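You operate a simulated robot arm through the tools that you are given. There is no shell and no other tool. Be economical: measure what you need, move in short steps, check, and stop when the job is done.

You are at the controls of a simulated two-armed robot. One attempt, no reset.

JOB
Put the white pad on top of the 75 mm spacer. Take the steel cap on the green bench and put it away on the front left of the wide bench. Put the loop block that says "95" from the grey island bench on the clear plate and the loop block that says "57" on the trolley top. Do these in any order. Set down upright: loop block.

The check looks at the end state, three seconds after you hand in, the way a careful person would. Anything else that was tipped, shoved, dropped, spilled or broken makes it a failure. Lids that push on must go on centred and level and be pressed home; caps that screw on are set level and turned clockwise until they are tight.

ROBOT AND FRAMES
Two 6-joint arms with two-finger parallel grippers on one trunk, on a base that drives. Base frame: it is fixed to the floor where the robot stands at the start and does not move with it; the origin is under the middle of the robot, x ahead of it, y to its left, z up. Units: cm, rad, N and s.
The left shoulder is at the start at [6, 18.7, 112.2], the right one opposite. With the tool pointing down near the work surface each hand reaches from about 28 to 62 cm from the robot's upright axis, wherever it stands, measured 20 degrees to its own side. Places, roughly: 75 mm spacer [300, -400, 100]; clear plate [-100, -200, 75]; front left of the wide bench [130, -720, 90]; loop block [-100, -200, 100]; trolley top [20, -580, 80]. Payload 1.57 kg a hand.
Tool frame (each hand has its own): the origin (TCP) lies between the finger pads and is the grasp point; the fingertips stand 3 cm ahead of it; z points along the fingers, y is the line along which they close. The gripper opens to 11 cm. The fingers are 2.4 cm wide and 1.2 cm thick; the gripper's body (4.8 by 11.2 cm) begins 7.8 cm behind the TCP.
Orientation is that of the tool frame in the base frame, as a unit quaternion [x, y, z, w]. With the fingers straight down and closing along the base's y, the tool's x points along the base's -x, its y along +y and its z along -z.

CONTROLS
- The arms move only by the tool apply_moves. It takes "left_commands", "right_commands" or both (then of equal length, played together; a hand with none holds still); each is a list of rows, each a list of 7 numbers: the turn, a rotation vector about the tool's x, y, z in units of 8 degrees (1.0 is 8 degrees), then the shift along the tool's x, y, z in units of 25 mm (1.0 is 25 mm), then the finger opening in cm, from 0 to 11. In form: [[rx, ry, rz, x, y, z, gripper], ...]. A call has 1 to 8 rows; each row shifts and turns the commanded pose from where the row before left it, along the tool's axes as they then stand. A call with a number of a shift or a turn outside -1 to 1 is refused whole. Each row takes 0.2 s and may step no farther than 5 cm and 0.15 rad from the row before; otherwise, or with a gripper value out of range, the whole call is refused. A pose out of reach is approached as far as the arm can. The call stops where the force on the tool passes 40 N (or 10 N more than at its start, if that is more) or the arm is blocked; 0.2 s more then pass. Each finger travels about 15.3 cm/s and halts on what it meets, pressing with about 29 N; the grip force reading is that of the motor and also rises with nothing between the fingers. The clock runs only during rows and for 0.2 s after the last one: add rows that do not move to give the fingers time. It gives the time, the measured TCP pose, the force on the tool (base axes), the opening and the grip force at its end, in the units of the frame above (readings bear some noise), with the torque about the TCP (base axes, N m) and any sound that the robot's microphone picked up.
- Cameras (640 x 400 px; columns grow to the right, rows downward): "scene" is now at [0.99, 4.4, 167.1]; the picture's right is [0.44, -0.90, 0.00], its down [-0.76, -0.37, -0.54] and it looks along [0.48, 0.24, -0.84] (base axes); focal length 276 px, centre (320, 200). "left" rides on the left gripper at [7, -1.6, -14.1] in its tool frame; the picture's right is [0.23, 0.97, 0.00], its down [-0.85, 0.20, -0.48] and it looks along [-0.47, 0.11, 0.88] (tool axes); focal length 222 px, centre (320, 200). "right" rides on the right gripper at [7, 1.6, -14.1] in its tool frame; the picture's right is [-0.23, 0.97, 0.00], its down [-0.86, -0.20, -0.48] and it looks along [-0.47, -0.11, 0.88] (tool axes); focal length 222 px, centre (320, 200). There is no depth. A picture from a camera that has moved, and an enlarged one, comes with that camera's place and axes in the base frame and with its lens. The place of the scene camera against the robot may be out by one fixed shift of up to 2.5 cm in any direction.
- camera(camera): a new picture of that camera. The clock stands still meanwhile.
- slide_trunk(by): slides the trunk up (or, below 0, down) by that many cm; the arms and the scene camera ride with it, the base frame stays. It gives what a move gives, with no picture.
- drive_base(legs): drives the robot by 1 to 6 legs, each [ahead, left, turn to the left] in cm, cm and rad, along the robot's own axes; the way and the turn of a leg run together, so that a leg with both is an arc; at most 150 cm and 3.142 rad a leg. The arms and the cameras ride along, it lands a little off, and it stops where it bumps. It gives what a move gives.
- turn_head(pan, tilt): turns the head with the scene camera to pan (to the left, within 1.501 rad either way) and tilt (down, from -0.506 to 1.204), counted from straight ahead of the robot. It gives what a move gives.
- enlarge(camera, box): a new picture of the part [left, top, right, bottom] of that camera's present view, enlarged. The clock stands still meanwhile.
- hand_in(): hands the job in; it is judged then, once.

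Work in short steps. Places have to be worked out from the pictures, the camera data and where the tool is seen: move nearer, look again, correct. Check each grasp and each placing, and mend what went wrong. You have 165 turns and 138 pictures in all, those below and enlarged ones among them. Open the grippers and draw the arms clear of the work before you hand the job in, unless the task says otherwise; then end with one line.

The tools are called as a command line: name --argument value ..., lists and objects as JSON in quotes. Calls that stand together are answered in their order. apply_moves: Moves the arms, as the interface text tells. Its arguments: {"type":"object","properties":{"left_commands":{"type":"array"},"right_commands":{"type":"array"}},"required":[]} The other tools are called the same way: slide_trunk (by) slides the trunk up or down; drive_base (legs) drives the base; turn_head (pan, tilt) turns the head that bears the scene camera; camera (camera) takes a picture; enlarge (camera, box) takes an enlarged picture of a part of a camera's view; hand_in () hands the job in.

At the start:

```text
time: 0.0
left_tcp_pos: [33.12, 38.24, 112.18]
left_ee_rot: [0.0, 1.0, 0.0, 0.0]
left_contact_force: [0.6, 0.4, -0.2]
left_moment: [0.02, -0.01, -0.04]
left_width: 11.01
left_grasp_force: 0.0
right_tcp_pos: [28.15, 0.23, 116.77]
right_ee_rot: [-0.001, 1.0, 0.0, 0.0]
right_contact_force: [-0.2, 0.3, 0.0]
right_moment: [-0.02, -0.03, -0.02]
right_width: 11.01
right_grasp_force: 0.0
trunk travel left (down, up): [-75.0, 24.0]
robot x, y, heading: [0.09, 0.3, 0.004]
head pan, tilt: [0.456, 1.002]
```

scene: 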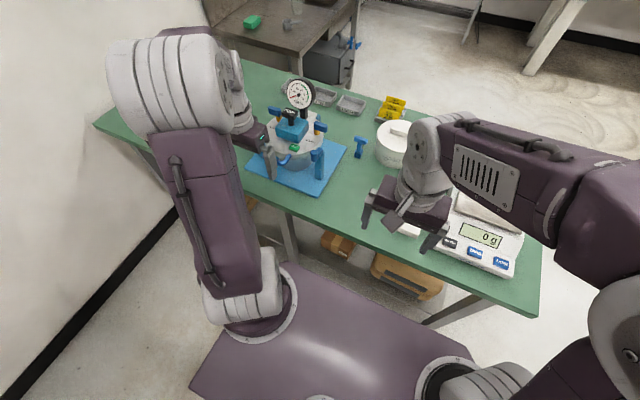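
right: 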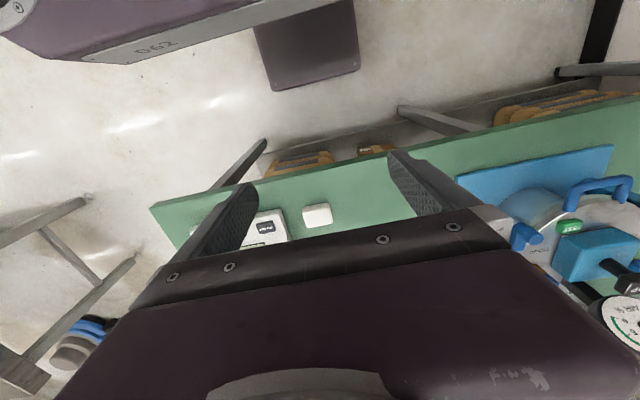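
left: 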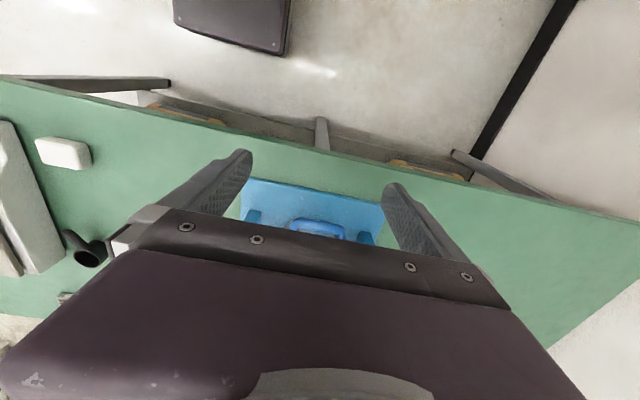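

I start by looking closer at the green bench to find the white pad and the steel cap.

enlarge --camera "scene" --box '[230, 60, 550, 260]'

enlarge --camera "left" --box '[0, 90, 240, 310]'

enlarge --camera "right" --box '[150, 100, 640, 330]'

```text
2.00 times, centred on (390, 160) of scene
camera zoom: at [0.99, 4.4, 167.1], right [0.44, -0.9, 0.0], down [-0.76, -0.37, -0.54], along [0.48, 0.24, -0.84], focal length 552 px, centre (180, 280)
```

zoom: 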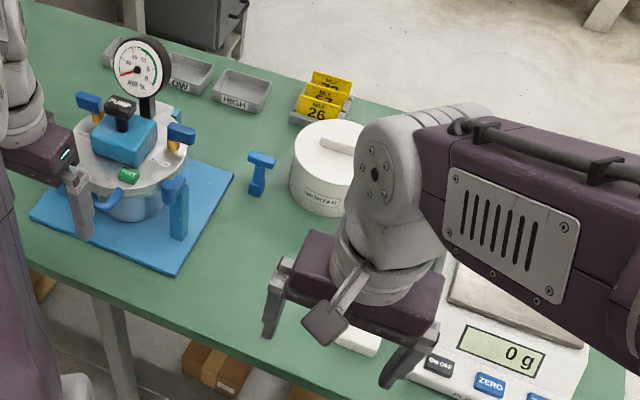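

```text
1.82 times, centred on (120, 200) of left
camera zoom: at [26.26, 36.74, 126.37], right [-0.23, 0.97, 0.0], down [0.85, 0.2, 0.48], along [0.47, 0.11, -0.88], focal length 404 px, centre (684, 200)
```

zoom: 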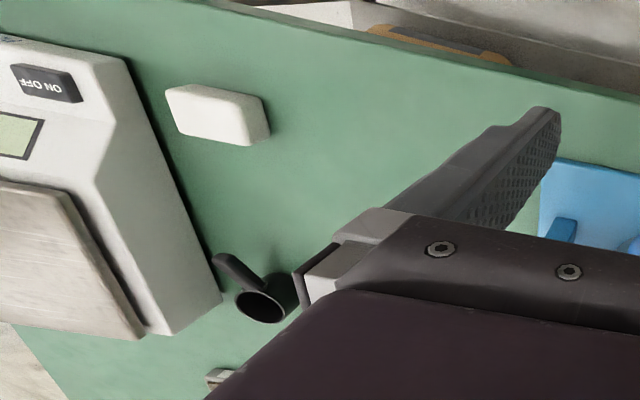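

```text
1.31 times, centred on (395, 215) of right
camera zoom: at [21.18, 1.79, 130.87], right [0.23, 0.97, 0.0], down [0.86, -0.2, 0.48], along [0.47, -0.11, -0.88], focal length 290 px, centre (222, 180)
```

zoom: 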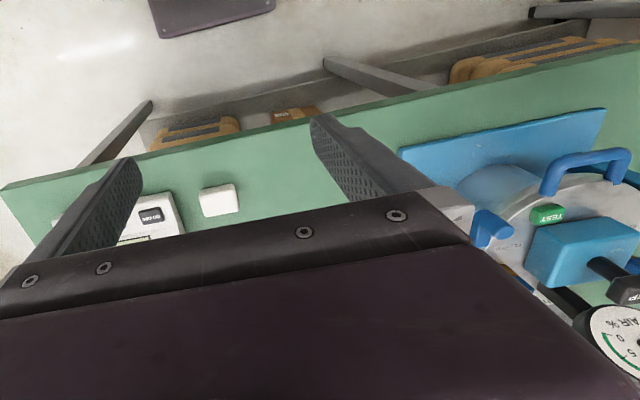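

The white block near the balance is at about (48, -5). I move the right hand aside so that the scene camera sees the rest of the bench.

apply_moves --right_commands '[[0, 0, 0, 0, -1, -0.5, 11], [0, 0, 0, 0, -1, -0.5, 11], [0, 0, 0, 0, -1, -0.5, 11], [0, 0, 0, 0, -1, -0.5, 11], [0, 0, 0, 0, -1, -0.5, 11], [0, 0, 0, 0, -1, 0, 11], [0, 0, 0, 0, -1, 0, 11], [0, 0, 0, 0, -1, 0, 11]]'

turn_head --pan 0.1 --tilt 0.8

camera --camera "scene"

```text
time: 1.8
left_tcp_pos: [33.18, 38.3, 112.23]
left_ee_rot: [0.0, 1.0, 0.0, 0.0]
left_contact_force: [0.3, 0.1, -0.5]
left_moment: [0.0, -0.01, 0.01]
left_width: 11.01
left_grasp_force: 0.1
right_tcp_pos: [28.08, -19.9, 122.8]
right_ee_rot: [0.0, 1.0, -0.001, 0.0]
right_contact_force: [0.6, -0.1, 0.5]
right_moment: [0.0, 0.01, -0.01]
right_width: 11.0
right_grasp_force: 0.1
trunk travel left (down, up): [-75.0, 24.0]
robot x, y, heading: [-0.08, 0.19, -0.005]
head pan, tilt: [0.456, 1.002]
```

```text
time: 2.6
left_tcp_pos: [33.25, 38.34, 112.19]
left_ee_rot: [0.001, 1.0, -0.001, 0.0]
left_contact_force: [0.1, -0.6, 0.1]
left_moment: [0.0, 0.03, 0.0]
left_width: 10.98
left_grasp_force: 0.2
right_tcp_pos: [28.01, -19.76, 122.96]
right_ee_rot: [0.0, 1.0, -0.001, -0.001]
right_contact_force: [0.4, 0.2, -0.3]
right_moment: [-0.03, 0.03, 0.02]
right_width: 11.01
right_grasp_force: 0.1
trunk travel left (down, up): [-75.0, 24.0]
robot x, y, heading: [-0.1, -0.07, -0.003]
head pan, tilt: [0.099, 0.799]
```

```text
131 pictures are left
camera scene: at [2.76, 2.17, 168.62], right [0.1, -0.99, 0.0], down [-0.71, -0.07, -0.7], along [0.69, 0.07, -0.72], focal length 276 px, centre (320, 200)
```

scene: 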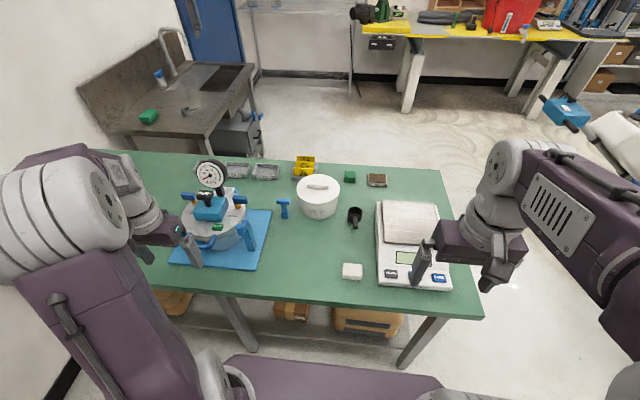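

The bench is clear now. I enlarge the right half of it to identify the small items.

enlarge --camera "scene" --box '[270, 140, 460, 290]'

enlarge --camera "scene" --box '[100, 140, 300, 290]'

```text
2.67 times, centred on (365, 215) of scene
camera zoom: at [2.76, 2.17, 168.62], right [0.1, -0.99, 0.0], down [-0.71, -0.07, -0.7], along [0.69, 0.07, -0.72], focal length 736 px, centre (200, 160)
```

zoom: 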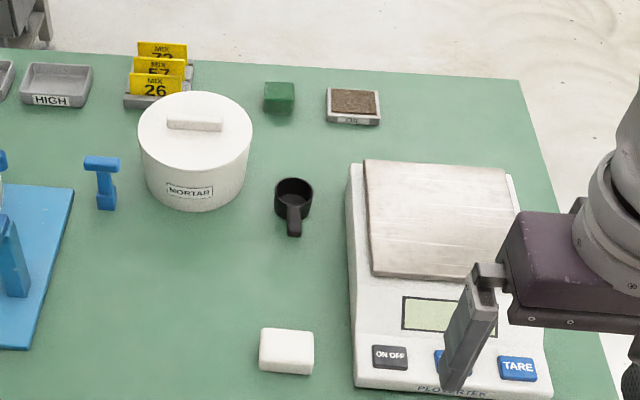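

```text
2.67 times, centred on (200, 215) of scene
camera zoom: at [2.76, 2.17, 168.62], right [0.1, -0.99, 0.0], down [-0.71, -0.07, -0.7], along [0.69, 0.07, -0.72], focal length 736 px, centre (640, 160)
```

zoom: 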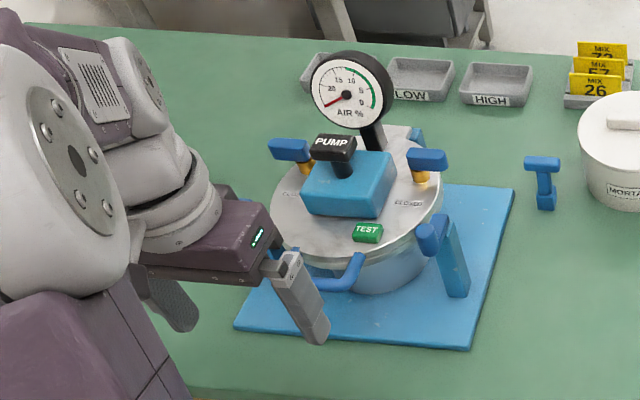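

No steel cap shows here yet; there may be another green bench and other candidates. I survey the room with the head.

turn_head --pan -0.75 --tilt 0.4

camera --camera "scene"

turn_head --pan -1.5 --tilt 0.4

camera --camera "scene"

```text
time: 3.8
left_tcp_pos: [33.31, 38.35, 112.16]
left_ee_rot: [-0.001, 1.0, 0.0, 0.0]
left_contact_force: [0.1, 0.6, 0.3]
left_moment: [-0.02, -0.01, 0.01]
left_width: 10.99
left_grasp_force: 0.0
right_tcp_pos: [27.94, -19.68, 122.87]
right_ee_rot: [0.0, 1.0, 0.0, 0.0]
right_contact_force: [0.3, 0.6, -1.0]
right_moment: [-0.03, 0.03, 0.0]
right_width: 11.0
right_grasp_force: 0.0
trunk travel left (down, up): [-75.0, 24.0]
robot x, y, heading: [0.09, 0.34, 0.002]
head pan, tilt: [-0.75, 0.4]
```

```text
128 pictures are left
camera scene: at [1.53, -4.96, 172.13], right [-0.68, -0.73, 0.0], down [-0.29, 0.27, -0.92], along [0.67, -0.63, -0.39], focal length 276 px, centre (320, 200)
```

scene: 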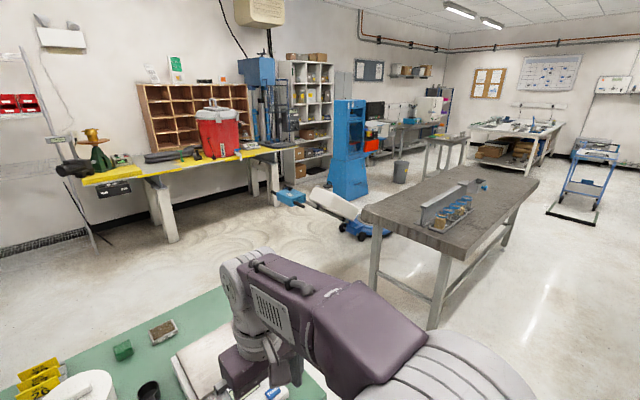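

```text
time: 4.9
left_tcp_pos: [33.15, 38.25, 112.09]
left_ee_rot: [0.0, 1.0, 0.0, -0.001]
left_contact_force: [-0.5, 1.4, 0.0]
left_moment: [0.02, -0.02, -0.02]
left_width: 11.0
left_grasp_force: 0.1
right_tcp_pos: [28.09, -19.69, 122.79]
right_ee_rot: [0.0, 1.0, 0.0, -0.001]
right_contact_force: [0.0, -0.2, -0.2]
right_moment: [-0.04, 0.0, 0.0]
right_width: 11.0
right_grasp_force: 0.1
trunk travel left (down, up): [-75.0, 24.0]
robot x, y, heading: [-0.18, -0.22, 0.003]
head pan, tilt: [-1.499, 0.4]
```

```text
127 pictures are left
camera scene: at [-4.58, -7.89, 172.14], right [-1.0, -0.07, 0.0], down [-0.03, 0.39, -0.92], along [0.07, -0.92, -0.39], focal length 276 px, centre (320, 200)
```

scene: 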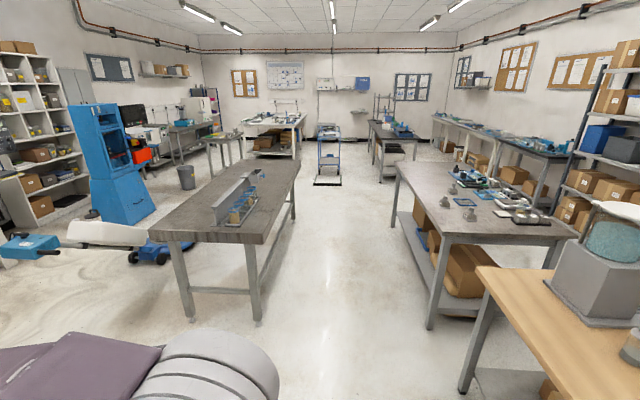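

The grey island bench is at the right of this view and the blue trolley and wide bench lie far ahead. I enlarge these regions.

enlarge --camera "scene" --box '[390, 140, 590, 260]'

enlarge --camera "scene" --box '[160, 90, 360, 210]'

enlarge --camera "scene" --box '[140, 140, 320, 260]'

```text
3.20 times, centred on (490, 200) of scene
camera zoom: at [-4.58, -7.89, 172.14], right [-1.0, -0.07, 0.0], down [-0.03, 0.39, -0.92], along [0.07, -0.92, -0.39], focal length 884 px, centre (-224, 200)
```

zoom: 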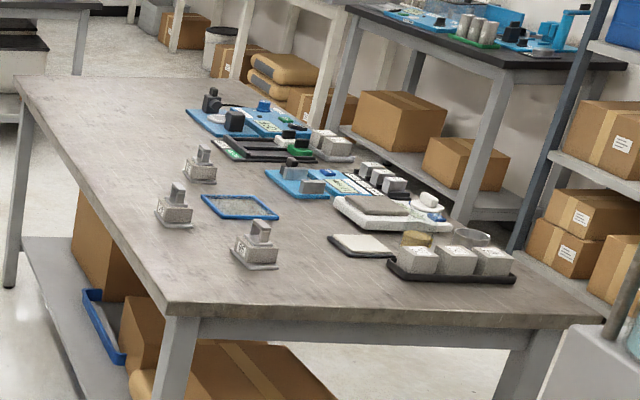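

```text
3.20 times, centred on (260, 150) of scene
camera zoom: at [-4.58, -7.89, 172.14], right [-1.0, -0.07, 0.0], down [-0.03, 0.39, -0.92], along [0.07, -0.92, -0.39], focal length 884 px, centre (512, 360)
```

zoom: 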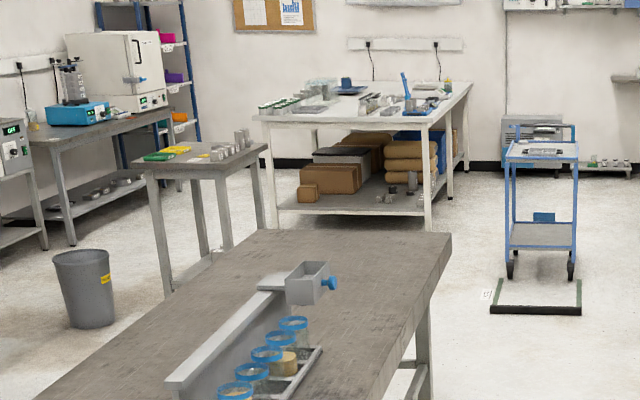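

```text
3.33 times, centred on (230, 200) of scene
camera zoom: at [-4.58, -7.89, 172.14], right [-1.0, -0.07, 0.0], down [-0.03, 0.39, -0.92], along [0.07, -0.92, -0.39], focal length 921 px, centre (620, 200)
```

zoom: 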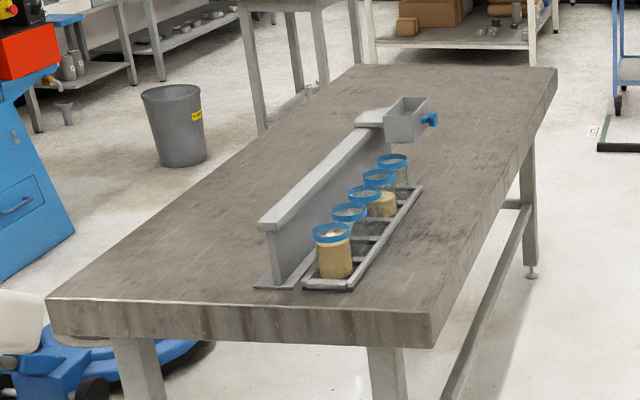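

Now I look to the left side of the start place and the far part of the green bench.

turn_head --pan 0.9 --tilt 0.6

camera --camera "scene"

enlarge --camera "left" --box '[400, 80, 640, 320]'

```text
time: 7.1
left_tcp_pos: [33.11, 38.33, 112.2]
left_ee_rot: [-0.001, 1.0, 0.0, 0.0]
left_contact_force: [0.4, -0.1, -1.3]
left_moment: [-0.01, 0.02, 0.05]
left_width: 11.02
left_grasp_force: 0.1
right_tcp_pos: [28.09, -19.77, 123.05]
right_ee_rot: [-0.001, 1.0, 0.0, 0.001]
right_contact_force: [-0.3, -0.5, -1.3]
right_moment: [-0.01, -0.02, 0.04]
right_width: 10.99
right_grasp_force: 0.1
trunk travel left (down, up): [-75.0, 24.0]
robot x, y, heading: [0.1, 0.01, -0.0]
head pan, tilt: [0.901, 0.6]
```

```text
123 pictures are left
camera scene: at [0.24, 8.27, 170.31], right [0.78, -0.62, 0.0], down [-0.35, -0.44, -0.83], along [0.51, 0.65, -0.56], focal length 276 px, centre (320, 200)
```

scene: 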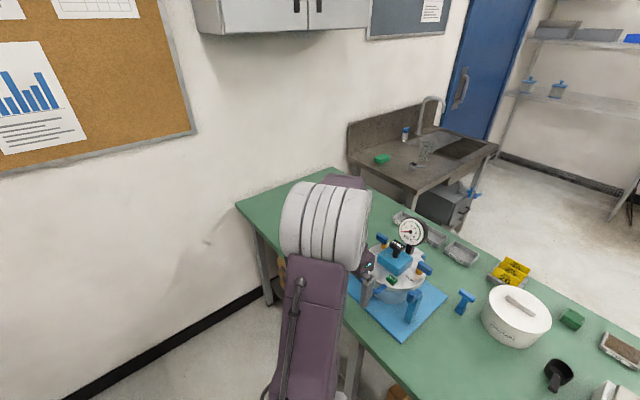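

```text
1.67 times, centred on (520, 200) of left
camera zoom: at [26.26, 36.73, 126.37], right [-0.23, 0.97, 0.0], down [0.85, 0.2, 0.48], along [0.47, 0.11, -0.88], focal length 370 px, centre (-13, 200)
```

zoom: 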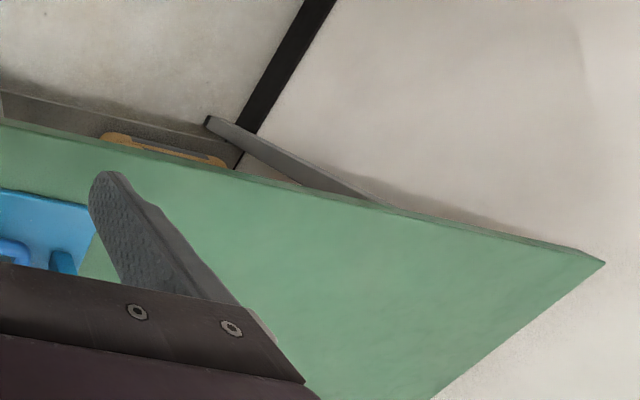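

The left arm hides part of the bench. I move the left hand inward and up and look again.

apply_moves --left_commands '[[0, 0, 0, 0, 0, -1, 11], [0, 0, 0, 0, 0, -1, 11], [0, 0, 0, 0.5, -1, -1, 11], [0, 0, 0, 0, -1, -0.5, 11], [0, 0, 0, 0, -1, 0, 11], [0, 0, 0, 0, -1, 0, 11], [0, 0, 0, 0, -1, 0, 11], [0, 0, 0, 0, -1, 0, 11]]'

camera --camera "scene"

camera --camera "left"

```text
time: 8.9
left_tcp_pos: [32.08, 23.25, 120.98]
left_ee_rot: [0.0, 1.0, 0.0, 0.001]
left_contact_force: [0.4, -0.2, 0.6]
left_moment: [0.02, -0.01, 0.03]
left_width: 10.98
left_grasp_force: 0.1
right_tcp_pos: [28.22, -19.79, 122.87]
right_ee_rot: [0.0, 1.0, 0.001, 0.0]
right_contact_force: [-0.4, 0.5, -0.7]
right_moment: [0.02, 0.02, 0.03]
right_width: 10.99
right_grasp_force: 0.1
trunk travel left (down, up): [-75.0, 24.0]
robot x, y, heading: [0.11, -0.1, 0.003]
head pan, tilt: [0.901, 0.6]
```

```text
121 pictures are left
camera scene: at [0.24, 8.21, 170.31], right [0.78, -0.62, 0.0], down [-0.35, -0.44, -0.83], along [0.51, 0.65, -0.56], focal length 276 px, centre (320, 200)
```

scene: 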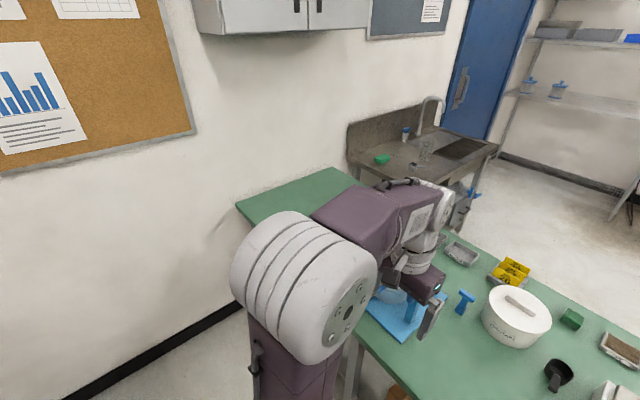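

```text
120 pictures are left
camera left: at [24.96, 21.65, 135.13], right [-0.23, 0.97, 0.0], down [0.85, 0.2, 0.48], along [0.47, 0.11, -0.88], focal length 222 px, centre (320, 200)
```

left: 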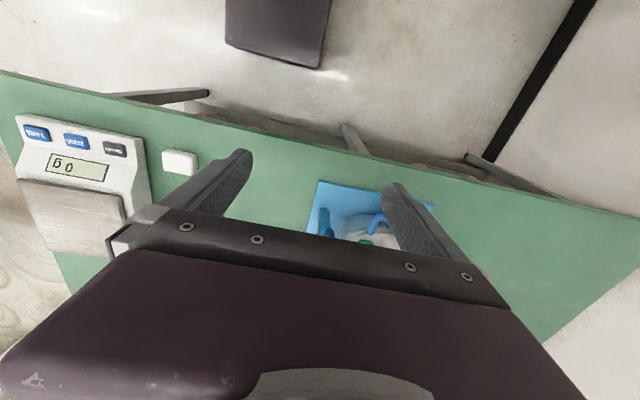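

Something may be hidden behind the mortar or the pot. I raise the trunk and look from higher, also from the left gripper moved over.

slide_trunk --by 23

turn_head --pan 0.2 --tilt 0.8

camera --camera "scene"

camera --camera "right"

```text
time: 11.3
left_tcp_pos: [31.79, 23.34, 143.97]
left_ee_rot: [0.0, 1.0, 0.0, 0.0]
left_contact_force: [0.6, -0.4, 0.2]
left_moment: [0.03, 0.0, -0.04]
left_width: 10.99
left_grasp_force: 0.1
right_tcp_pos: [28.02, -19.75, 145.87]
right_ee_rot: [0.0, 1.0, 0.0, 0.0]
right_contact_force: [-0.5, 0.0, 0.7]
right_moment: [-0.01, 0.02, 0.01]
right_width: 10.98
right_grasp_force: 0.0
trunk travel left (down, up): [-98.0, 1.0]
robot x, y, heading: [-0.39, 0.22, -0.01]
head pan, tilt: [0.901, 0.6]
```

```text
time: 12.4
left_tcp_pos: [31.92, 23.32, 144.06]
left_ee_rot: [-0.001, 1.0, 0.0, 0.001]
left_contact_force: [0.4, 1.1, -0.3]
left_moment: [-0.01, -0.01, 0.02]
left_width: 10.99
left_grasp_force: 0.1
right_tcp_pos: [28.13, -19.84, 145.9]
right_ee_rot: [0.0, 1.0, 0.001, 0.0]
right_contact_force: [0.3, 0.4, -0.1]
right_moment: [0.0, 0.01, 0.0]
right_width: 11.02
right_grasp_force: 0.0
trunk travel left (down, up): [-98.0, 1.0]
robot x, y, heading: [0.01, 0.14, -0.006]
head pan, tilt: [0.201, 0.799]
```

```text
119 pictures are left
camera scene: at [2.63, 2.96, 191.63], right [0.2, -0.98, 0.0], down [-0.7, -0.14, -0.7], along [0.68, 0.14, -0.72], focal length 276 px, centre (320, 200)
```

scene: 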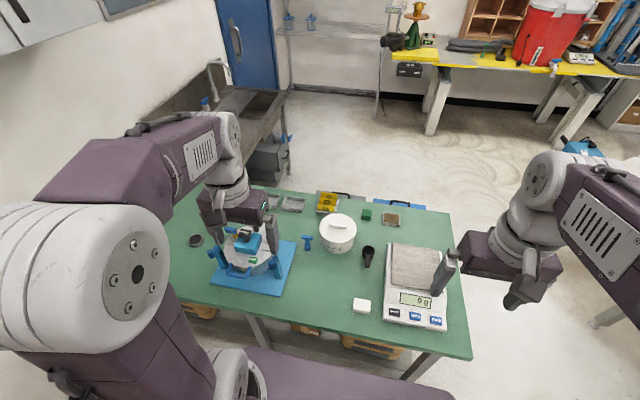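

```text
118 pictures are left
camera right: at [21.15, -18.2, 160.01], right [0.23, 0.97, 0.0], down [0.86, -0.2, 0.48], along [0.47, -0.11, -0.88], focal length 222 px, centre (320, 200)
```

right: 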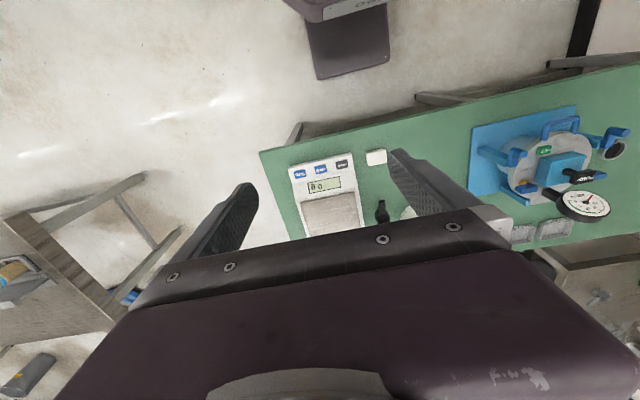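

The round grey item left of the pot, about (64, 72), is the steel cap. First I take the white pad with the right hand: trunk back down, then hover over (47.8, -5.2).

enlarge --camera "right" --box '[540, 100, 640, 200]'

slide_trunk --by -23

apply_moves --right_commands '[[0, 0, 0, -0.99, 0.73, 0.6, 9], [0, 0, 0, -0.99, 0.73, 0.6, 9], [0, 0, 0, -0.99, 0.73, 0.6, 9], [0, 0, 0, -0.99, 0.73, 0.6, 9], [0, 0, 0, -0.99, 0.73, 0.6, 9], [0, 0, 0, -0.99, 0.73, 0.6, 9], [0, 0, 0, -0.99, 0.73, 0.6, 9], [0, 0, 0, -0.99, 0.73, 0.6, 9]]'

camera --camera "right"

```text
4.00 times, centred on (590, 150) of right
camera zoom: at [21.15, -18.2, 160.01], right [0.23, 0.97, 0.0], down [0.86, -0.2, 0.48], along [0.47, -0.11, -0.88], focal length 888 px, centre (-760, 400)
```

zoom: 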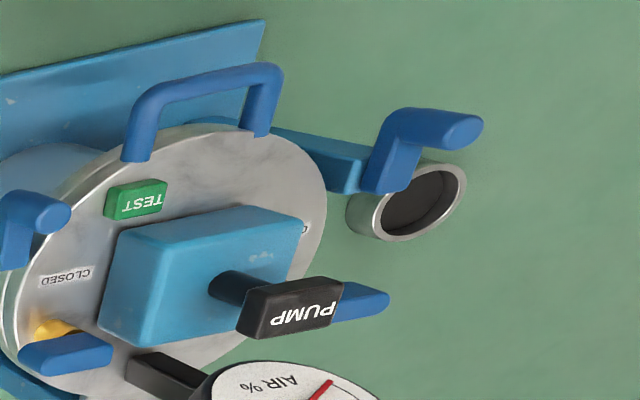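

```text
time: 14.8
left_tcp_pos: [31.91, 23.28, 120.9]
left_ee_rot: [0.001, 1.0, -0.001, 0.002]
left_contact_force: [-0.8, -0.4, 0.0]
left_moment: [0.02, 0.02, -0.01]
left_width: 10.98
left_grasp_force: 0.1
right_tcp_pos: [28.11, -19.79, 122.8]
right_ee_rot: [0.0, 1.0, 0.0, 0.0]
right_contact_force: [0.7, -0.5, 0.3]
right_moment: [0.02, -0.02, -0.02]
right_width: 11.01
right_grasp_force: 0.1
trunk travel left (down, up): [-75.0, 24.0]
robot x, y, heading: [-0.16, -0.08, -0.004]
head pan, tilt: [0.201, 0.799]
```

```text
time: 16.6
left_tcp_pos: [32.11, 23.47, 120.87]
left_ee_rot: [0.0, 1.0, 0.0, 0.0]
left_contact_force: [0.7, 0.3, 0.4]
left_moment: [0.0, 0.01, -0.03]
left_width: 11.01
left_grasp_force: 0.0
right_tcp_pos: [47.86, -5.24, 110.92]
right_ee_rot: [0.0, 1.0, 0.0, 0.0]
right_contact_force: [0.7, 0.4, 0.1]
right_moment: [0.01, 0.01, 0.01]
right_width: 8.99
right_grasp_force: 0.1
trunk travel left (down, up): [-75.0, 24.0]
robot x, y, heading: [-0.05, -0.42, -0.001]
head pan, tilt: [0.201, 0.799]
```

```text
116 pictures are left
camera right: at [41.03, -3.68, 124.96], right [0.23, 0.97, 0.0], down [0.86, -0.2, 0.48], along [0.47, -0.11, -0.88], focal length 222 px, centre (320, 200)
```

right: 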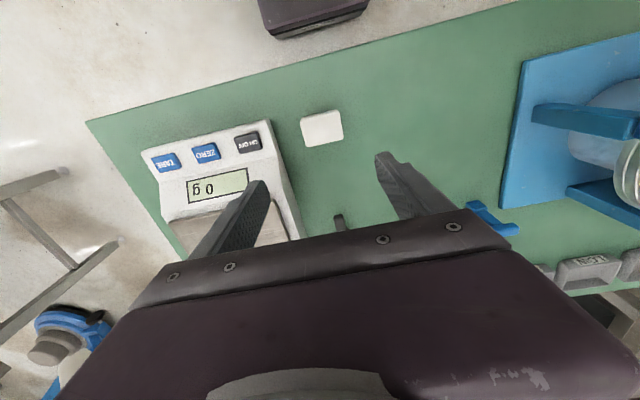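

The pad is centred at about (47.9, -5.0), 6.7 cm wide along y. I go straight down with 8.6 cm opening.

apply_moves --right_commands '[[0, 0, 0, 0, 0.05, 1, 8.6], [0, 0, 0, 0, 0.05, 1, 8.6], [0, 0, 0, 0, 0, 1, 8.6], [0, 0, 0, 0, 0, 1, 8.6], [0, 0, 0, 0, 0, 1, 8.6], [0, 0, 0, 0, 0, 1, 8.6], [0, 0, 0, 0, 0, 1, 8.6], [0, 0, 0, 0, 0, 1, 8.6]]'

camera --camera "right"

```text
time: 18.4
left_tcp_pos: [31.96, 23.25, 120.99]
left_ee_rot: [0.0, 1.0, 0.0, 0.0]
left_contact_force: [0.1, -0.2, -0.7]
left_moment: [-0.02, -0.01, 0.0]
left_width: 11.02
left_grasp_force: 0.0
right_tcp_pos: [48.12, -5.1, 90.91]
right_ee_rot: [0.0, 1.0, 0.0, 0.0]
right_contact_force: [0.5, 0.4, -0.1]
right_moment: [0.02, 0.0, -0.01]
right_width: 8.61
right_grasp_force: 0.0
trunk travel left (down, up): [-75.0, 24.0]
robot x, y, heading: [0.24, -0.46, 0.006]
head pan, tilt: [0.201, 0.799]
```

```text
115 pictures are left
camera right: at [41.14, -3.51, 104.97], right [0.23, 0.97, 0.0], down [0.86, -0.2, 0.48], along [0.47, -0.11, -0.88], focal length 222 px, centre (320, 200)
```

right: 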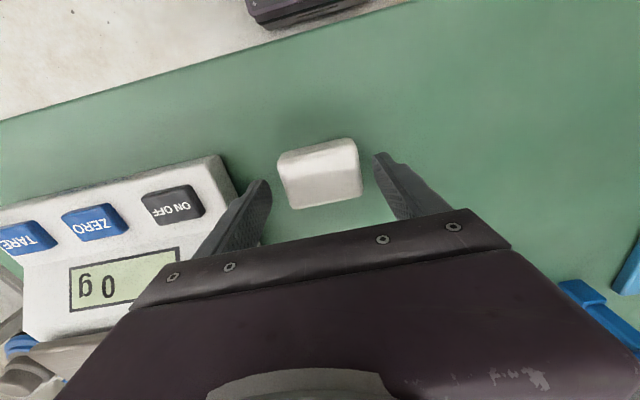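

The pad sits between the fingers. I go 1.2 cm lower and close.

apply_moves --right_commands '[[0, 0, 0, 0, 0, 0.48, 8.6], [0, 0, 0, 0, 0, 0, 8.6], [0, 0, 0, 0, 0, 0, 5], [0, 0, 0, 0, 0, 0, 5], [0, 0, 0, 0, 0, 0, 5]]'

```text
time: 19.6
left_tcp_pos: [31.91, 23.29, 120.89]
left_ee_rot: [0.0, 1.0, -0.001, 0.0]
left_contact_force: [-1.0, -0.4, 0.3]
left_moment: [0.02, -0.04, 0.02]
left_width: 11.0
left_grasp_force: 0.1
right_tcp_pos: [48.05, -4.94, 89.73]
right_ee_rot: [-0.001, 1.0, 0.0, 0.001]
right_contact_force: [0.6, 0.1, -0.7]
right_moment: [0.0, -0.02, 0.0]
right_width: 6.33
right_grasp_force: 29.2
trunk travel left (down, up): [-75.0, 24.0]
robot x, y, heading: [-0.25, 0.29, 0.001]
head pan, tilt: [0.201, 0.799]
```

Grip at 6.33 cm with 29 N. I lift the pad clear and retract it.

apply_moves --right_commands '[[0, 0, 0, 0, 0, -1, 5], [0, 0, 0, 0, 0, -1, 5], [0, 0, 0, 0, 0, -1, 5], [0, 0, 0, 0, 0, -1, 5], [0, 0, 0, 0, 0, -1, 5], [0, 0, 0, 0.6, -0.6, -1, 5], [0, 0, 0, 0.8, -0.8, -1, 5], [0, 0, 0, 0.8, -0.8, -1, 5]]'

camera --camera "right"

```text
time: 21.4
left_tcp_pos: [31.74, 23.18, 121.18]
left_ee_rot: [0.001, 1.0, 0.0, 0.001]
left_contact_force: [-0.6, -0.8, 0.2]
left_moment: [-0.02, -0.02, 0.0]
left_width: 10.98
left_grasp_force: 0.0
right_tcp_pos: [42.29, -10.54, 109.86]
right_ee_rot: [0.0, 1.0, 0.0, 0.0]
right_contact_force: [-0.5, -0.1, 0.6]
right_moment: [0.01, 0.01, -0.05]
right_width: 6.29
right_grasp_force: 28.9
trunk travel left (down, up): [-75.0, 24.0]
robot x, y, heading: [-0.16, 0.26, -0.002]
head pan, tilt: [0.201, 0.799]
```

```text
114 pictures are left
camera right: at [35.36, -8.95, 124.0], right [0.23, 0.97, 0.0], down [0.85, -0.2, 0.48], along [0.47, -0.11, -0.88], focal length 222 px, centre (320, 200)
```

right: 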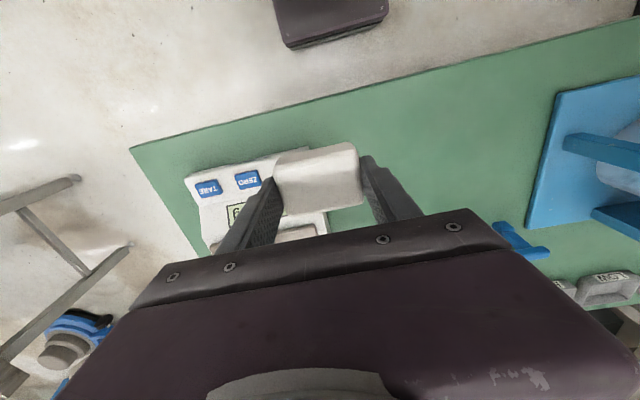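

Pad is held. I retract the right hand over open floor, then drive left about 45 cm to reach the steel cap with the left hand.

apply_moves --right_commands '[[0, 0, 0, 0.9, -0.7, -0.8, 5], [0, 0, 0, 0.9, -0.7, -0.8, 5], [0, 0, 0, 0.9, -0.7, -0.8, 5], [0, 0, 0, 0.9, -0.7, -0.8, 5], [0, 0, 0, 0.9, -0.7, -0.8, 5]]'

drive_base --legs '[[0, 50, 0]]'

turn_head --pan 0.5 --tilt 0.9

camera --camera "scene"

camera --camera "left"

```text
time: 22.6
left_tcp_pos: [31.8, 23.26, 121.04]
left_ee_rot: [-0.001, 1.0, 0.0, 0.001]
left_contact_force: [0.3, -0.5, -0.7]
left_moment: [0.03, -0.04, -0.03]
left_width: 11.01
left_grasp_force: 0.1
right_tcp_pos: [31.0, -19.08, 119.74]
right_ee_rot: [0.0, 1.0, 0.0, 0.0]
right_contact_force: [-0.7, 0.2, -0.7]
right_moment: [0.0, -0.01, -0.01]
right_width: 6.3
right_grasp_force: 28.8
trunk travel left (down, up): [-75.0, 24.0]
robot x, y, heading: [0.25, -0.16, 0.0]
head pan, tilt: [0.201, 0.799]
```

```text
time: 25.6
left_tcp_pos: [32.02, 72.86, 120.94]
left_ee_rot: [0.002, 1.0, 0.001, 0.0]
left_contact_force: [-0.9, 0.4, 0.2]
left_moment: [0.01, 0.0, 0.02]
left_width: 11.01
left_grasp_force: 0.0
right_tcp_pos: [31.25, 30.57, 119.79]
right_ee_rot: [0.001, 1.0, 0.0, 0.0]
right_contact_force: [0.2, 0.5, -0.5]
right_moment: [0.02, 0.01, -0.02]
right_width: 6.32
right_grasp_force: 29.0
trunk travel left (down, up): [-75.0, 24.0]
robot x, y, heading: [0.42, 49.66, -0.002]
head pan, tilt: [0.201, 0.799]
```

```text
time: 26.4
left_tcp_pos: [32.02, 72.94, 121.01]
left_ee_rot: [0.002, 1.0, -0.001, 0.0]
left_contact_force: [0.7, 0.3, 0.5]
left_moment: [0.01, 0.01, 0.01]
left_width: 11.0
left_grasp_force: 0.0
right_tcp_pos: [31.22, 30.57, 119.65]
right_ee_rot: [0.001, 1.0, 0.0, 0.0]
right_contact_force: [0.5, -0.1, -0.7]
right_moment: [0.02, 0.02, 0.01]
right_width: 6.31
right_grasp_force: 29.3
trunk travel left (down, up): [-75.0, 24.0]
robot x, y, heading: [0.18, 49.56, -0.008]
head pan, tilt: [0.499, 0.901]
```

```text
113 pictures are left
camera scene: at [1.49, 54.79, 167.83], right [0.47, -0.88, 0.0], down [-0.69, -0.37, -0.62], along [0.55, 0.29, -0.78], focal length 276 px, centre (320, 200)
```

scene: 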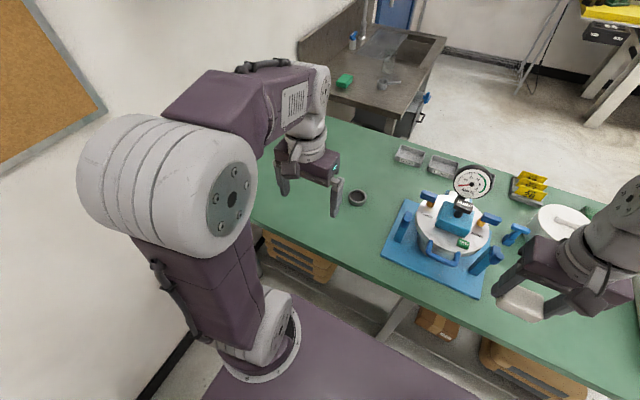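

```text
112 pictures are left
camera left: at [25.16, 71.46, 135.11], right [-0.22, 0.97, 0.0], down [0.86, 0.2, 0.48], along [0.47, 0.11, -0.88], focal length 222 px, centre (320, 200)
```

left: 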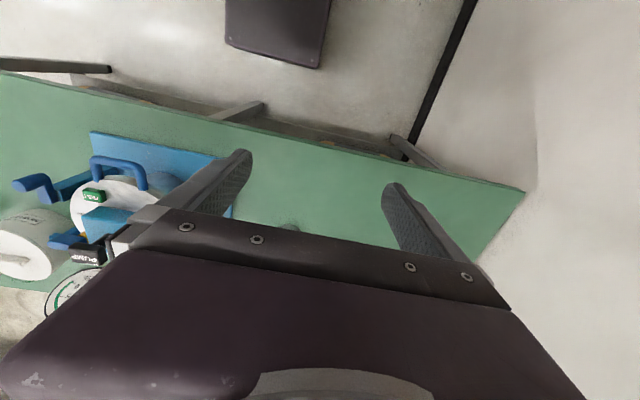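

The cap is at about (64.5, 72.2). I drive 9 cm ahead and bring the left hand over at safe height for a look.

drive_base --legs '[[9, 0, 0]]'

apply_moves --left_commands '[[0, 0, -1, -0.6, 0.2, 0, 11], [0, 0, -1, -0.6, 0.2, 0, 11], [0, 0, -1, -0.6, 0.2, 0, 11], [0, 0, -1, -0.6, 0.2, 0, 11], [0, 0, -1, 0, 0, 0, 11], [0, 0, -1, 0, 0, 0, 11], [0, 0, -1, 0, 0, 0, 11], [0, 0, -1, 0, 0, 0, 11]]'

camera --camera "left"

```text
time: 27.4
left_tcp_pos: [40.77, 72.75, 121.04]
left_ee_rot: [0.003, 1.0, 0.0, 0.003]
left_contact_force: [-0.1, 0.4, 0.4]
left_moment: [0.01, -0.01, 0.0]
left_width: 11.01
left_grasp_force: 0.0
right_tcp_pos: [39.94, 30.47, 119.91]
right_ee_rot: [0.003, 1.0, 0.0, 0.001]
right_contact_force: [0.0, 0.1, -1.0]
right_moment: [0.02, -0.03, 0.02]
right_width: 6.31
right_grasp_force: 29.3
trunk travel left (down, up): [-75.0, 24.0]
robot x, y, heading: [9.21, 49.88, -0.006]
head pan, tilt: [0.499, 0.901]
```

```text
time: 29.2
left_tcp_pos: [46.39, 76.03, 120.91]
left_ee_rot: [-0.528, 0.849, 0.0, 0.0]
left_contact_force: [0.5, 0.1, 0.1]
left_moment: [-0.05, 0.02, -0.01]
left_width: 10.98
left_grasp_force: 0.0
right_tcp_pos: [40.18, 30.38, 119.69]
right_ee_rot: [0.003, 1.0, 0.0, 0.0]
right_contact_force: [-0.3, -0.4, -0.7]
right_moment: [-0.01, -0.02, 0.01]
right_width: 6.29
right_grasp_force: 29.3
trunk travel left (down, up): [-75.0, 24.0]
robot x, y, heading: [9.27, 49.93, -0.004]
head pan, tilt: [0.499, 0.901]
```

```text
111 pictures are left
camera left: at [44.86, 69.11, 135.11], right [-0.97, 0.23, 0.0], down [0.2, 0.86, 0.48], along [0.11, 0.47, -0.88], focal length 222 px, centre (320, 200)
```

left: 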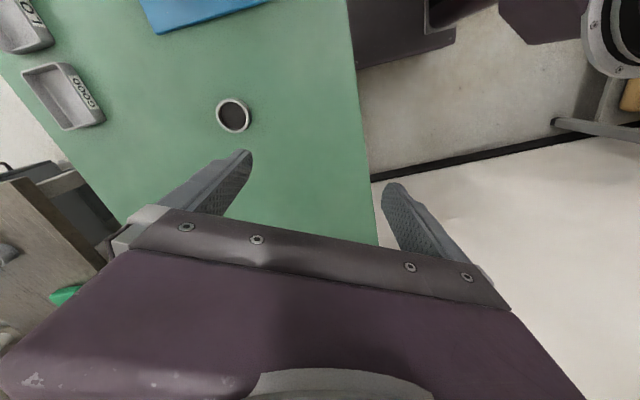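

The cap is about (63.2, 71.3), 13 cm clear of the pot's plate, so the current hand angle works. I move over it and part-way down.

apply_moves --left_commands '[[0, 0, 0, -0.159, -0.853, 0.8, 9], [0, 0, 0, -0.159, -0.853, 0.8, 9], [0, 0, 0, -0.159, -0.853, 0.8, 9], [0, 0, 0, -0.159, -0.853, 0.8, 9], [0, 0, 0, -0.159, -0.853, 0.8, 9], [0, 0, 0, -0.159, -0.853, 0.8, 9], [0, 0, 0, -0.159, -0.853, 0.8, 9], [0, 0, 0, -0.159, -0.853, 0.8, 9]]'

camera --camera "left"

```text
time: 31.1
left_tcp_pos: [63.24, 71.27, 105.0]
left_ee_rot: [-0.528, 0.85, 0.0, 0.0]
left_contact_force: [-0.3, -0.1, -0.3]
left_moment: [0.01, 0.01, 0.0]
left_width: 9.0
left_grasp_force: 0.0
right_tcp_pos: [40.37, 30.46, 119.63]
right_ee_rot: [0.003, 1.0, 0.0, -0.001]
right_contact_force: [-0.1, 0.3, -0.4]
right_moment: [0.04, 0.04, -0.02]
right_width: 6.31
right_grasp_force: 28.8
trunk travel left (down, up): [-75.0, 24.0]
robot x, y, heading: [9.04, 49.93, -0.007]
head pan, tilt: [0.499, 0.901]
```

```text
110 pictures are left
camera left: at [61.66, 64.35, 119.11], right [-0.97, 0.23, 0.0], down [0.2, 0.85, 0.48], along [0.11, 0.47, -0.88], focal length 222 px, centre (320, 200)
```

left: 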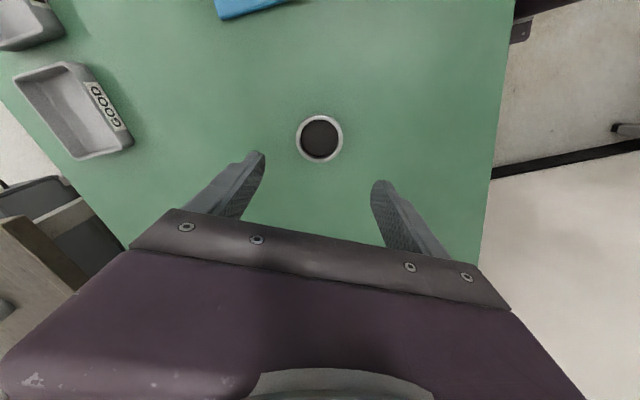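

The cap is centred under the fingers. I descend to about z 89.8 and close.

apply_moves --left_commands '[[0, 0, 0, 0, 0, 1, 9], [0, 0, 0, 0, 0, 1, 9], [0, 0, 0, 0, 0, 1, 9], [0, 0, 0, 0, 0, 1, 9], [0, 0, 0, 0, 0, 1, 9], [0, 0, 0, 0, 0, 0.7, 9], [0, 0, 0, 0, 0, 0.35, 9]]'

camera --camera "left"

apply_moves --left_commands '[[0, 0, 0, 0, 0, 0, 4], [0, 0, 0, 0, 0, 0, 4], [0, 0, 0, 0, 0, 0, 4]]'

```text
time: 32.6
left_tcp_pos: [63.22, 71.25, 89.88]
left_ee_rot: [-0.527, 0.85, 0.0, 0.0]
left_contact_force: [0.2, -0.7, -0.6]
left_moment: [-0.03, 0.0, -0.01]
left_width: 8.98
left_grasp_force: 0.1
right_tcp_pos: [40.05, 30.44, 119.72]
right_ee_rot: [0.002, 1.0, 0.0, 0.0]
right_contact_force: [-0.9, -0.9, -0.6]
right_moment: [0.01, 0.0, 0.04]
right_width: 6.29
right_grasp_force: 29.0
trunk travel left (down, up): [-75.0, 24.0]
robot x, y, heading: [8.8, 49.87, -0.008]
head pan, tilt: [0.499, 0.901]
```

```text
109 pictures are left
camera left: at [61.63, 64.36, 104.02], right [-0.97, 0.23, 0.0], down [0.2, 0.85, 0.48], along [0.11, 0.47, -0.88], focal length 222 px, centre (320, 200)
```

left: 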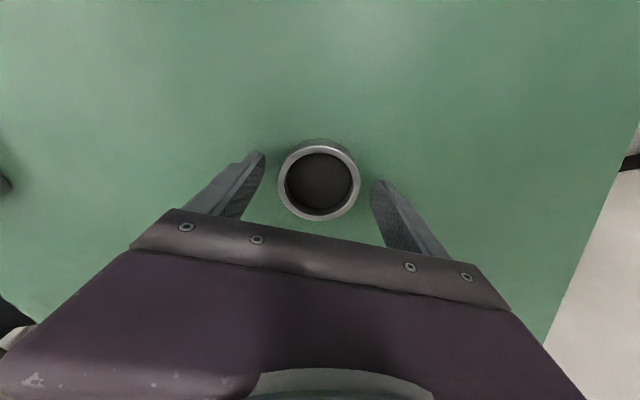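

```text
time: 33.5
left_tcp_pos: [63.22, 71.37, 89.77]
left_ee_rot: [-0.527, 0.85, 0.0, 0.0]
left_contact_force: [1.3, -0.9, -0.3]
left_moment: [-0.06, -0.06, 0.04]
left_width: 6.54
left_grasp_force: 28.9
right_tcp_pos: [40.21, 30.42, 119.56]
right_ee_rot: [0.002, 1.0, 0.0, 0.0]
right_contact_force: [-0.5, -0.3, 0.0]
right_moment: [0.0, -0.05, 0.02]
right_width: 6.31
right_grasp_force: 29.0
trunk travel left (down, up): [-75.0, 24.0]
robot x, y, heading: [9.4, 49.48, -0.006]
head pan, tilt: [0.499, 0.901]
```

Gripped at 6.54 cm. I lift it and retract the hand toward the robot.

apply_moves --left_commands '[[0, 0, 0, 0, 0, -1, 4], [0, 0, 0, 0, 0, -1, 4], [0, 0, 0, 0, 0, -1, 4], [0, 0, 0, 0, 0, -1, 4], [0, 0, 0, 0, 0, -1, 4], [0, 0, 0, 0, 0, -1, 4], [0, 0, 0, 0, 0, -1, 4], [0, 0, 0, 0, 0, -1, 4]]'

apply_moves --left_commands '[[0, 0, 1, 0, 0.8, -1, 4], [0, 0, 1, 0.2, 0.8, -1, 4], [0, 0, 1, 0.3, 0.7, -1, 4], [0, 0, 1, 0.5, 0.7, -0.5, 4], [0, 0, 1, 0.6, 0.6, 0, 4], [0, 0, 1, 0.7, 0.5, 0, 4], [0, 0, 1, 0.8, 0.3, 0, 4], [0, 0, 1, 0.8, 0, 0, 4]]'

camera --camera "left"

```text
time: 35.2
left_tcp_pos: [63.35, 71.37, 109.96]
left_ee_rot: [-0.528, 0.849, 0.0, -0.001]
left_contact_force: [-0.1, -0.3, -3.4]
left_moment: [-0.01, 0.04, -0.02]
left_width: 6.51
left_grasp_force: 28.9
right_tcp_pos: [40.24, 30.41, 119.83]
right_ee_rot: [0.003, 1.0, 0.0, -0.001]
right_contact_force: [0.3, 0.0, -0.5]
right_moment: [0.0, 0.02, 0.01]
right_width: 6.29
right_grasp_force: 29.4
trunk travel left (down, up): [-75.0, 24.0]
robot x, y, heading: [9.06, 49.54, -0.001]
head pan, tilt: [0.499, 0.901]
```

```text
time: 37.0
left_tcp_pos: [46.89, 74.89, 118.75]
left_ee_rot: [0.005, 1.0, 0.001, 0.001]
left_contact_force: [-0.1, -0.2, -4.3]
left_moment: [0.02, 0.02, 0.01]
left_width: 6.54
left_grasp_force: 29.4
right_tcp_pos: [40.09, 30.41, 119.8]
right_ee_rot: [0.002, 1.0, -0.001, -0.001]
right_contact_force: [-0.4, 0.2, -1.2]
right_moment: [0.02, -0.02, 0.02]
right_width: 6.29
right_grasp_force: 29.0
trunk travel left (down, up): [-75.0, 24.0]
robot x, y, heading: [8.77, 49.59, -0.003]
head pan, tilt: [0.499, 0.901]
```

```text
108 pictures are left
camera left: at [40.05, 73.37, 132.85], right [-0.22, 0.98, 0.0], down [0.86, 0.19, 0.48], along [0.47, 0.11, -0.88], focal length 222 px, centre (320, 200)
```

left: 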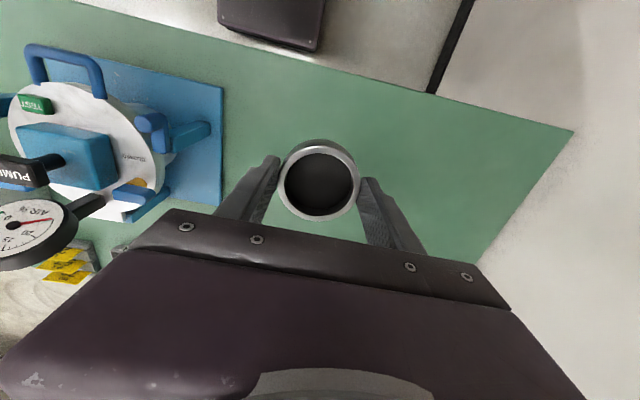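

The cap is held. I tuck the left hand in, back away from the bench and turn right toward the aisle, then look.

apply_moves --left_commands '[[0, 0, 0, 1, 0, 0, 4], [0, 0, 0, 1, -0.5, 0, 4], [0, 0, 0, 1, -0.5, 0, 4], [0, 0, 0, 0.4, -0.5, 0, 4]]'

drive_base --legs '[[-24, 0, 0], [0, 0, -1.571]]'

turn_head --pan 0 --tilt 0.5

camera --camera "scene"

```text
time: 38.0
left_tcp_pos: [38.73, 71.19, 118.52]
left_ee_rot: [0.002, 1.0, 0.0, -0.001]
left_contact_force: [0.4, 1.2, -3.9]
left_moment: [-0.01, -0.02, 0.02]
left_width: 6.49
left_grasp_force: 29.0
right_tcp_pos: [40.24, 30.43, 119.68]
right_ee_rot: [0.003, 1.0, 0.0, 0.0]
right_contact_force: [0.0, 0.1, -0.6]
right_moment: [0.04, 0.01, 0.0]
right_width: 6.29
right_grasp_force: 28.9
trunk travel left (down, up): [-75.0, 24.0]
robot x, y, heading: [8.83, 49.79, -0.007]
head pan, tilt: [0.499, 0.901]
```

```text
time: 43.7
left_tcp_pos: [6.04, 19.86, 118.51]
left_ee_rot: [0.715, 0.699, 0.0, 0.0]
left_contact_force: [0.2, -0.1, -4.0]
left_moment: [-0.01, 0.02, -0.01]
left_width: 6.52
left_grasp_force: 28.9
right_tcp_pos: [-34.79, 19.11, 119.64]
right_ee_rot: [0.714, 0.7, 0.0, 0.0]
right_contact_force: [1.2, -0.3, -0.3]
right_moment: [0.01, -0.02, -0.01]
right_width: 6.29
right_grasp_force: 29.3
trunk travel left (down, up): [-75.0, 24.0]
robot x, y, heading: [-14.83, 49.78, -1.591]
head pan, tilt: [0.499, 0.901]
```

```text
time: 44.6
left_tcp_pos: [5.93, 19.79, 118.54]
left_ee_rot: [0.715, 0.699, 0.0, 0.0]
left_contact_force: [0.6, 0.3, -3.5]
left_moment: [0.02, 0.05, 0.0]
left_width: 6.53
left_grasp_force: 29.8
right_tcp_pos: [-34.86, 19.05, 119.76]
right_ee_rot: [0.715, 0.699, 0.0, 0.0]
right_contact_force: [0.1, 0.5, 0.5]
right_moment: [0.03, 0.0, 0.01]
right_width: 6.3
right_grasp_force: 29.1
trunk travel left (down, up): [-75.0, 24.0]
robot x, y, heading: [-15.28, 49.78, -1.594]
head pan, tilt: [0.0, 0.499]
```

```text
107 pictures are left
camera scene: at [-14.34, 48.13, 171.21], right [-1.0, 0.02, 0.0], down [0.01, 0.48, -0.88], along [-0.02, -0.88, -0.48], focal length 276 px, centre (320, 200)
```

scene: 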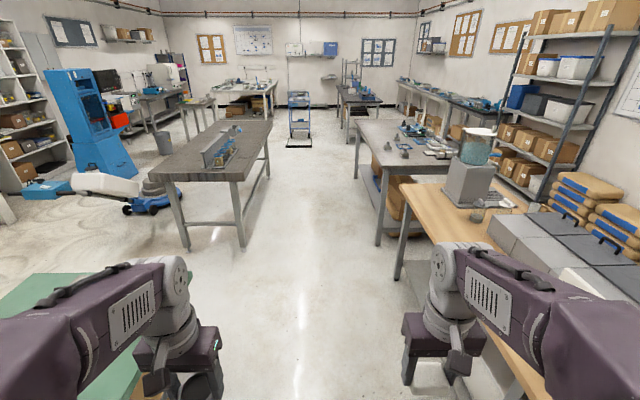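

The aisle is clear along x ≈ -14. I straighten the heading and drive 375 cm along the aisle, then look.

drive_base --legs '[[0, 0, 0.023], [150, 0, 0], [150, 0, 0], [75, 0, 0]]'

turn_head --pan 0.6 --tilt 0.4

camera --camera "scene"

```text
time: 62.7
left_tcp_pos: [-0.9, -347.3, 118.52]
left_ee_rot: [0.718, 0.696, 0.0, 0.0]
left_contact_force: [0.1, -0.2, -3.8]
left_moment: [0.05, -0.01, 0.0]
left_width: 6.53
left_grasp_force: 28.9
right_tcp_pos: [-41.62, -347.8, 119.77]
right_ee_rot: [0.717, 0.697, 0.0, -0.001]
right_contact_force: [0.4, -0.3, -0.6]
right_moment: [0.01, 0.03, 0.01]
right_width: 6.32
right_grasp_force: 29.5
trunk travel left (down, up): [-75.0, 24.0]
robot x, y, heading: [-21.57, -316.98, -1.598]
head pan, tilt: [0.0, 0.499]
```

```text
time: 63.7
left_tcp_pos: [-0.98, -347.34, 118.55]
left_ee_rot: [0.718, 0.696, 0.0, 0.0]
left_contact_force: [0.0, 0.6, -2.9]
left_moment: [0.05, -0.03, 0.0]
left_width: 6.52
left_grasp_force: 28.9
right_tcp_pos: [-41.7, -347.77, 119.79]
right_ee_rot: [0.718, 0.696, 0.0, 0.0]
right_contact_force: [1.0, -0.8, -0.5]
right_moment: [-0.06, 0.0, 0.01]
right_width: 6.33
right_grasp_force: 28.5
trunk travel left (down, up): [-75.0, 24.0]
robot x, y, heading: [-21.97, -317.36, -1.601]
head pan, tilt: [0.6, 0.4]
```

```text
106 pictures are left
camera scene: at [-15.76, -317.58, 172.13], right [-0.84, -0.54, 0.0], down [-0.21, 0.33, -0.92], along [0.5, -0.78, -0.39], focal length 276 px, centre (320, 200)
```

scene: 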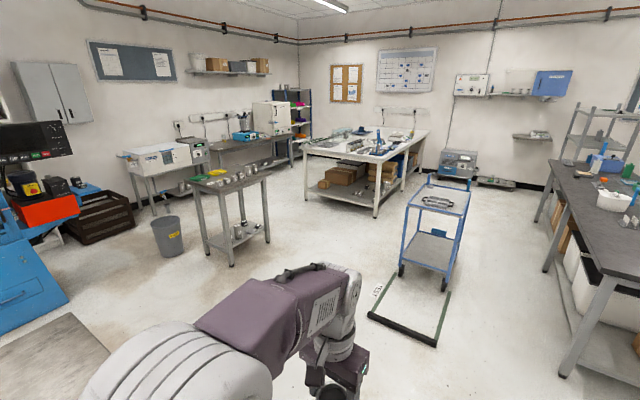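

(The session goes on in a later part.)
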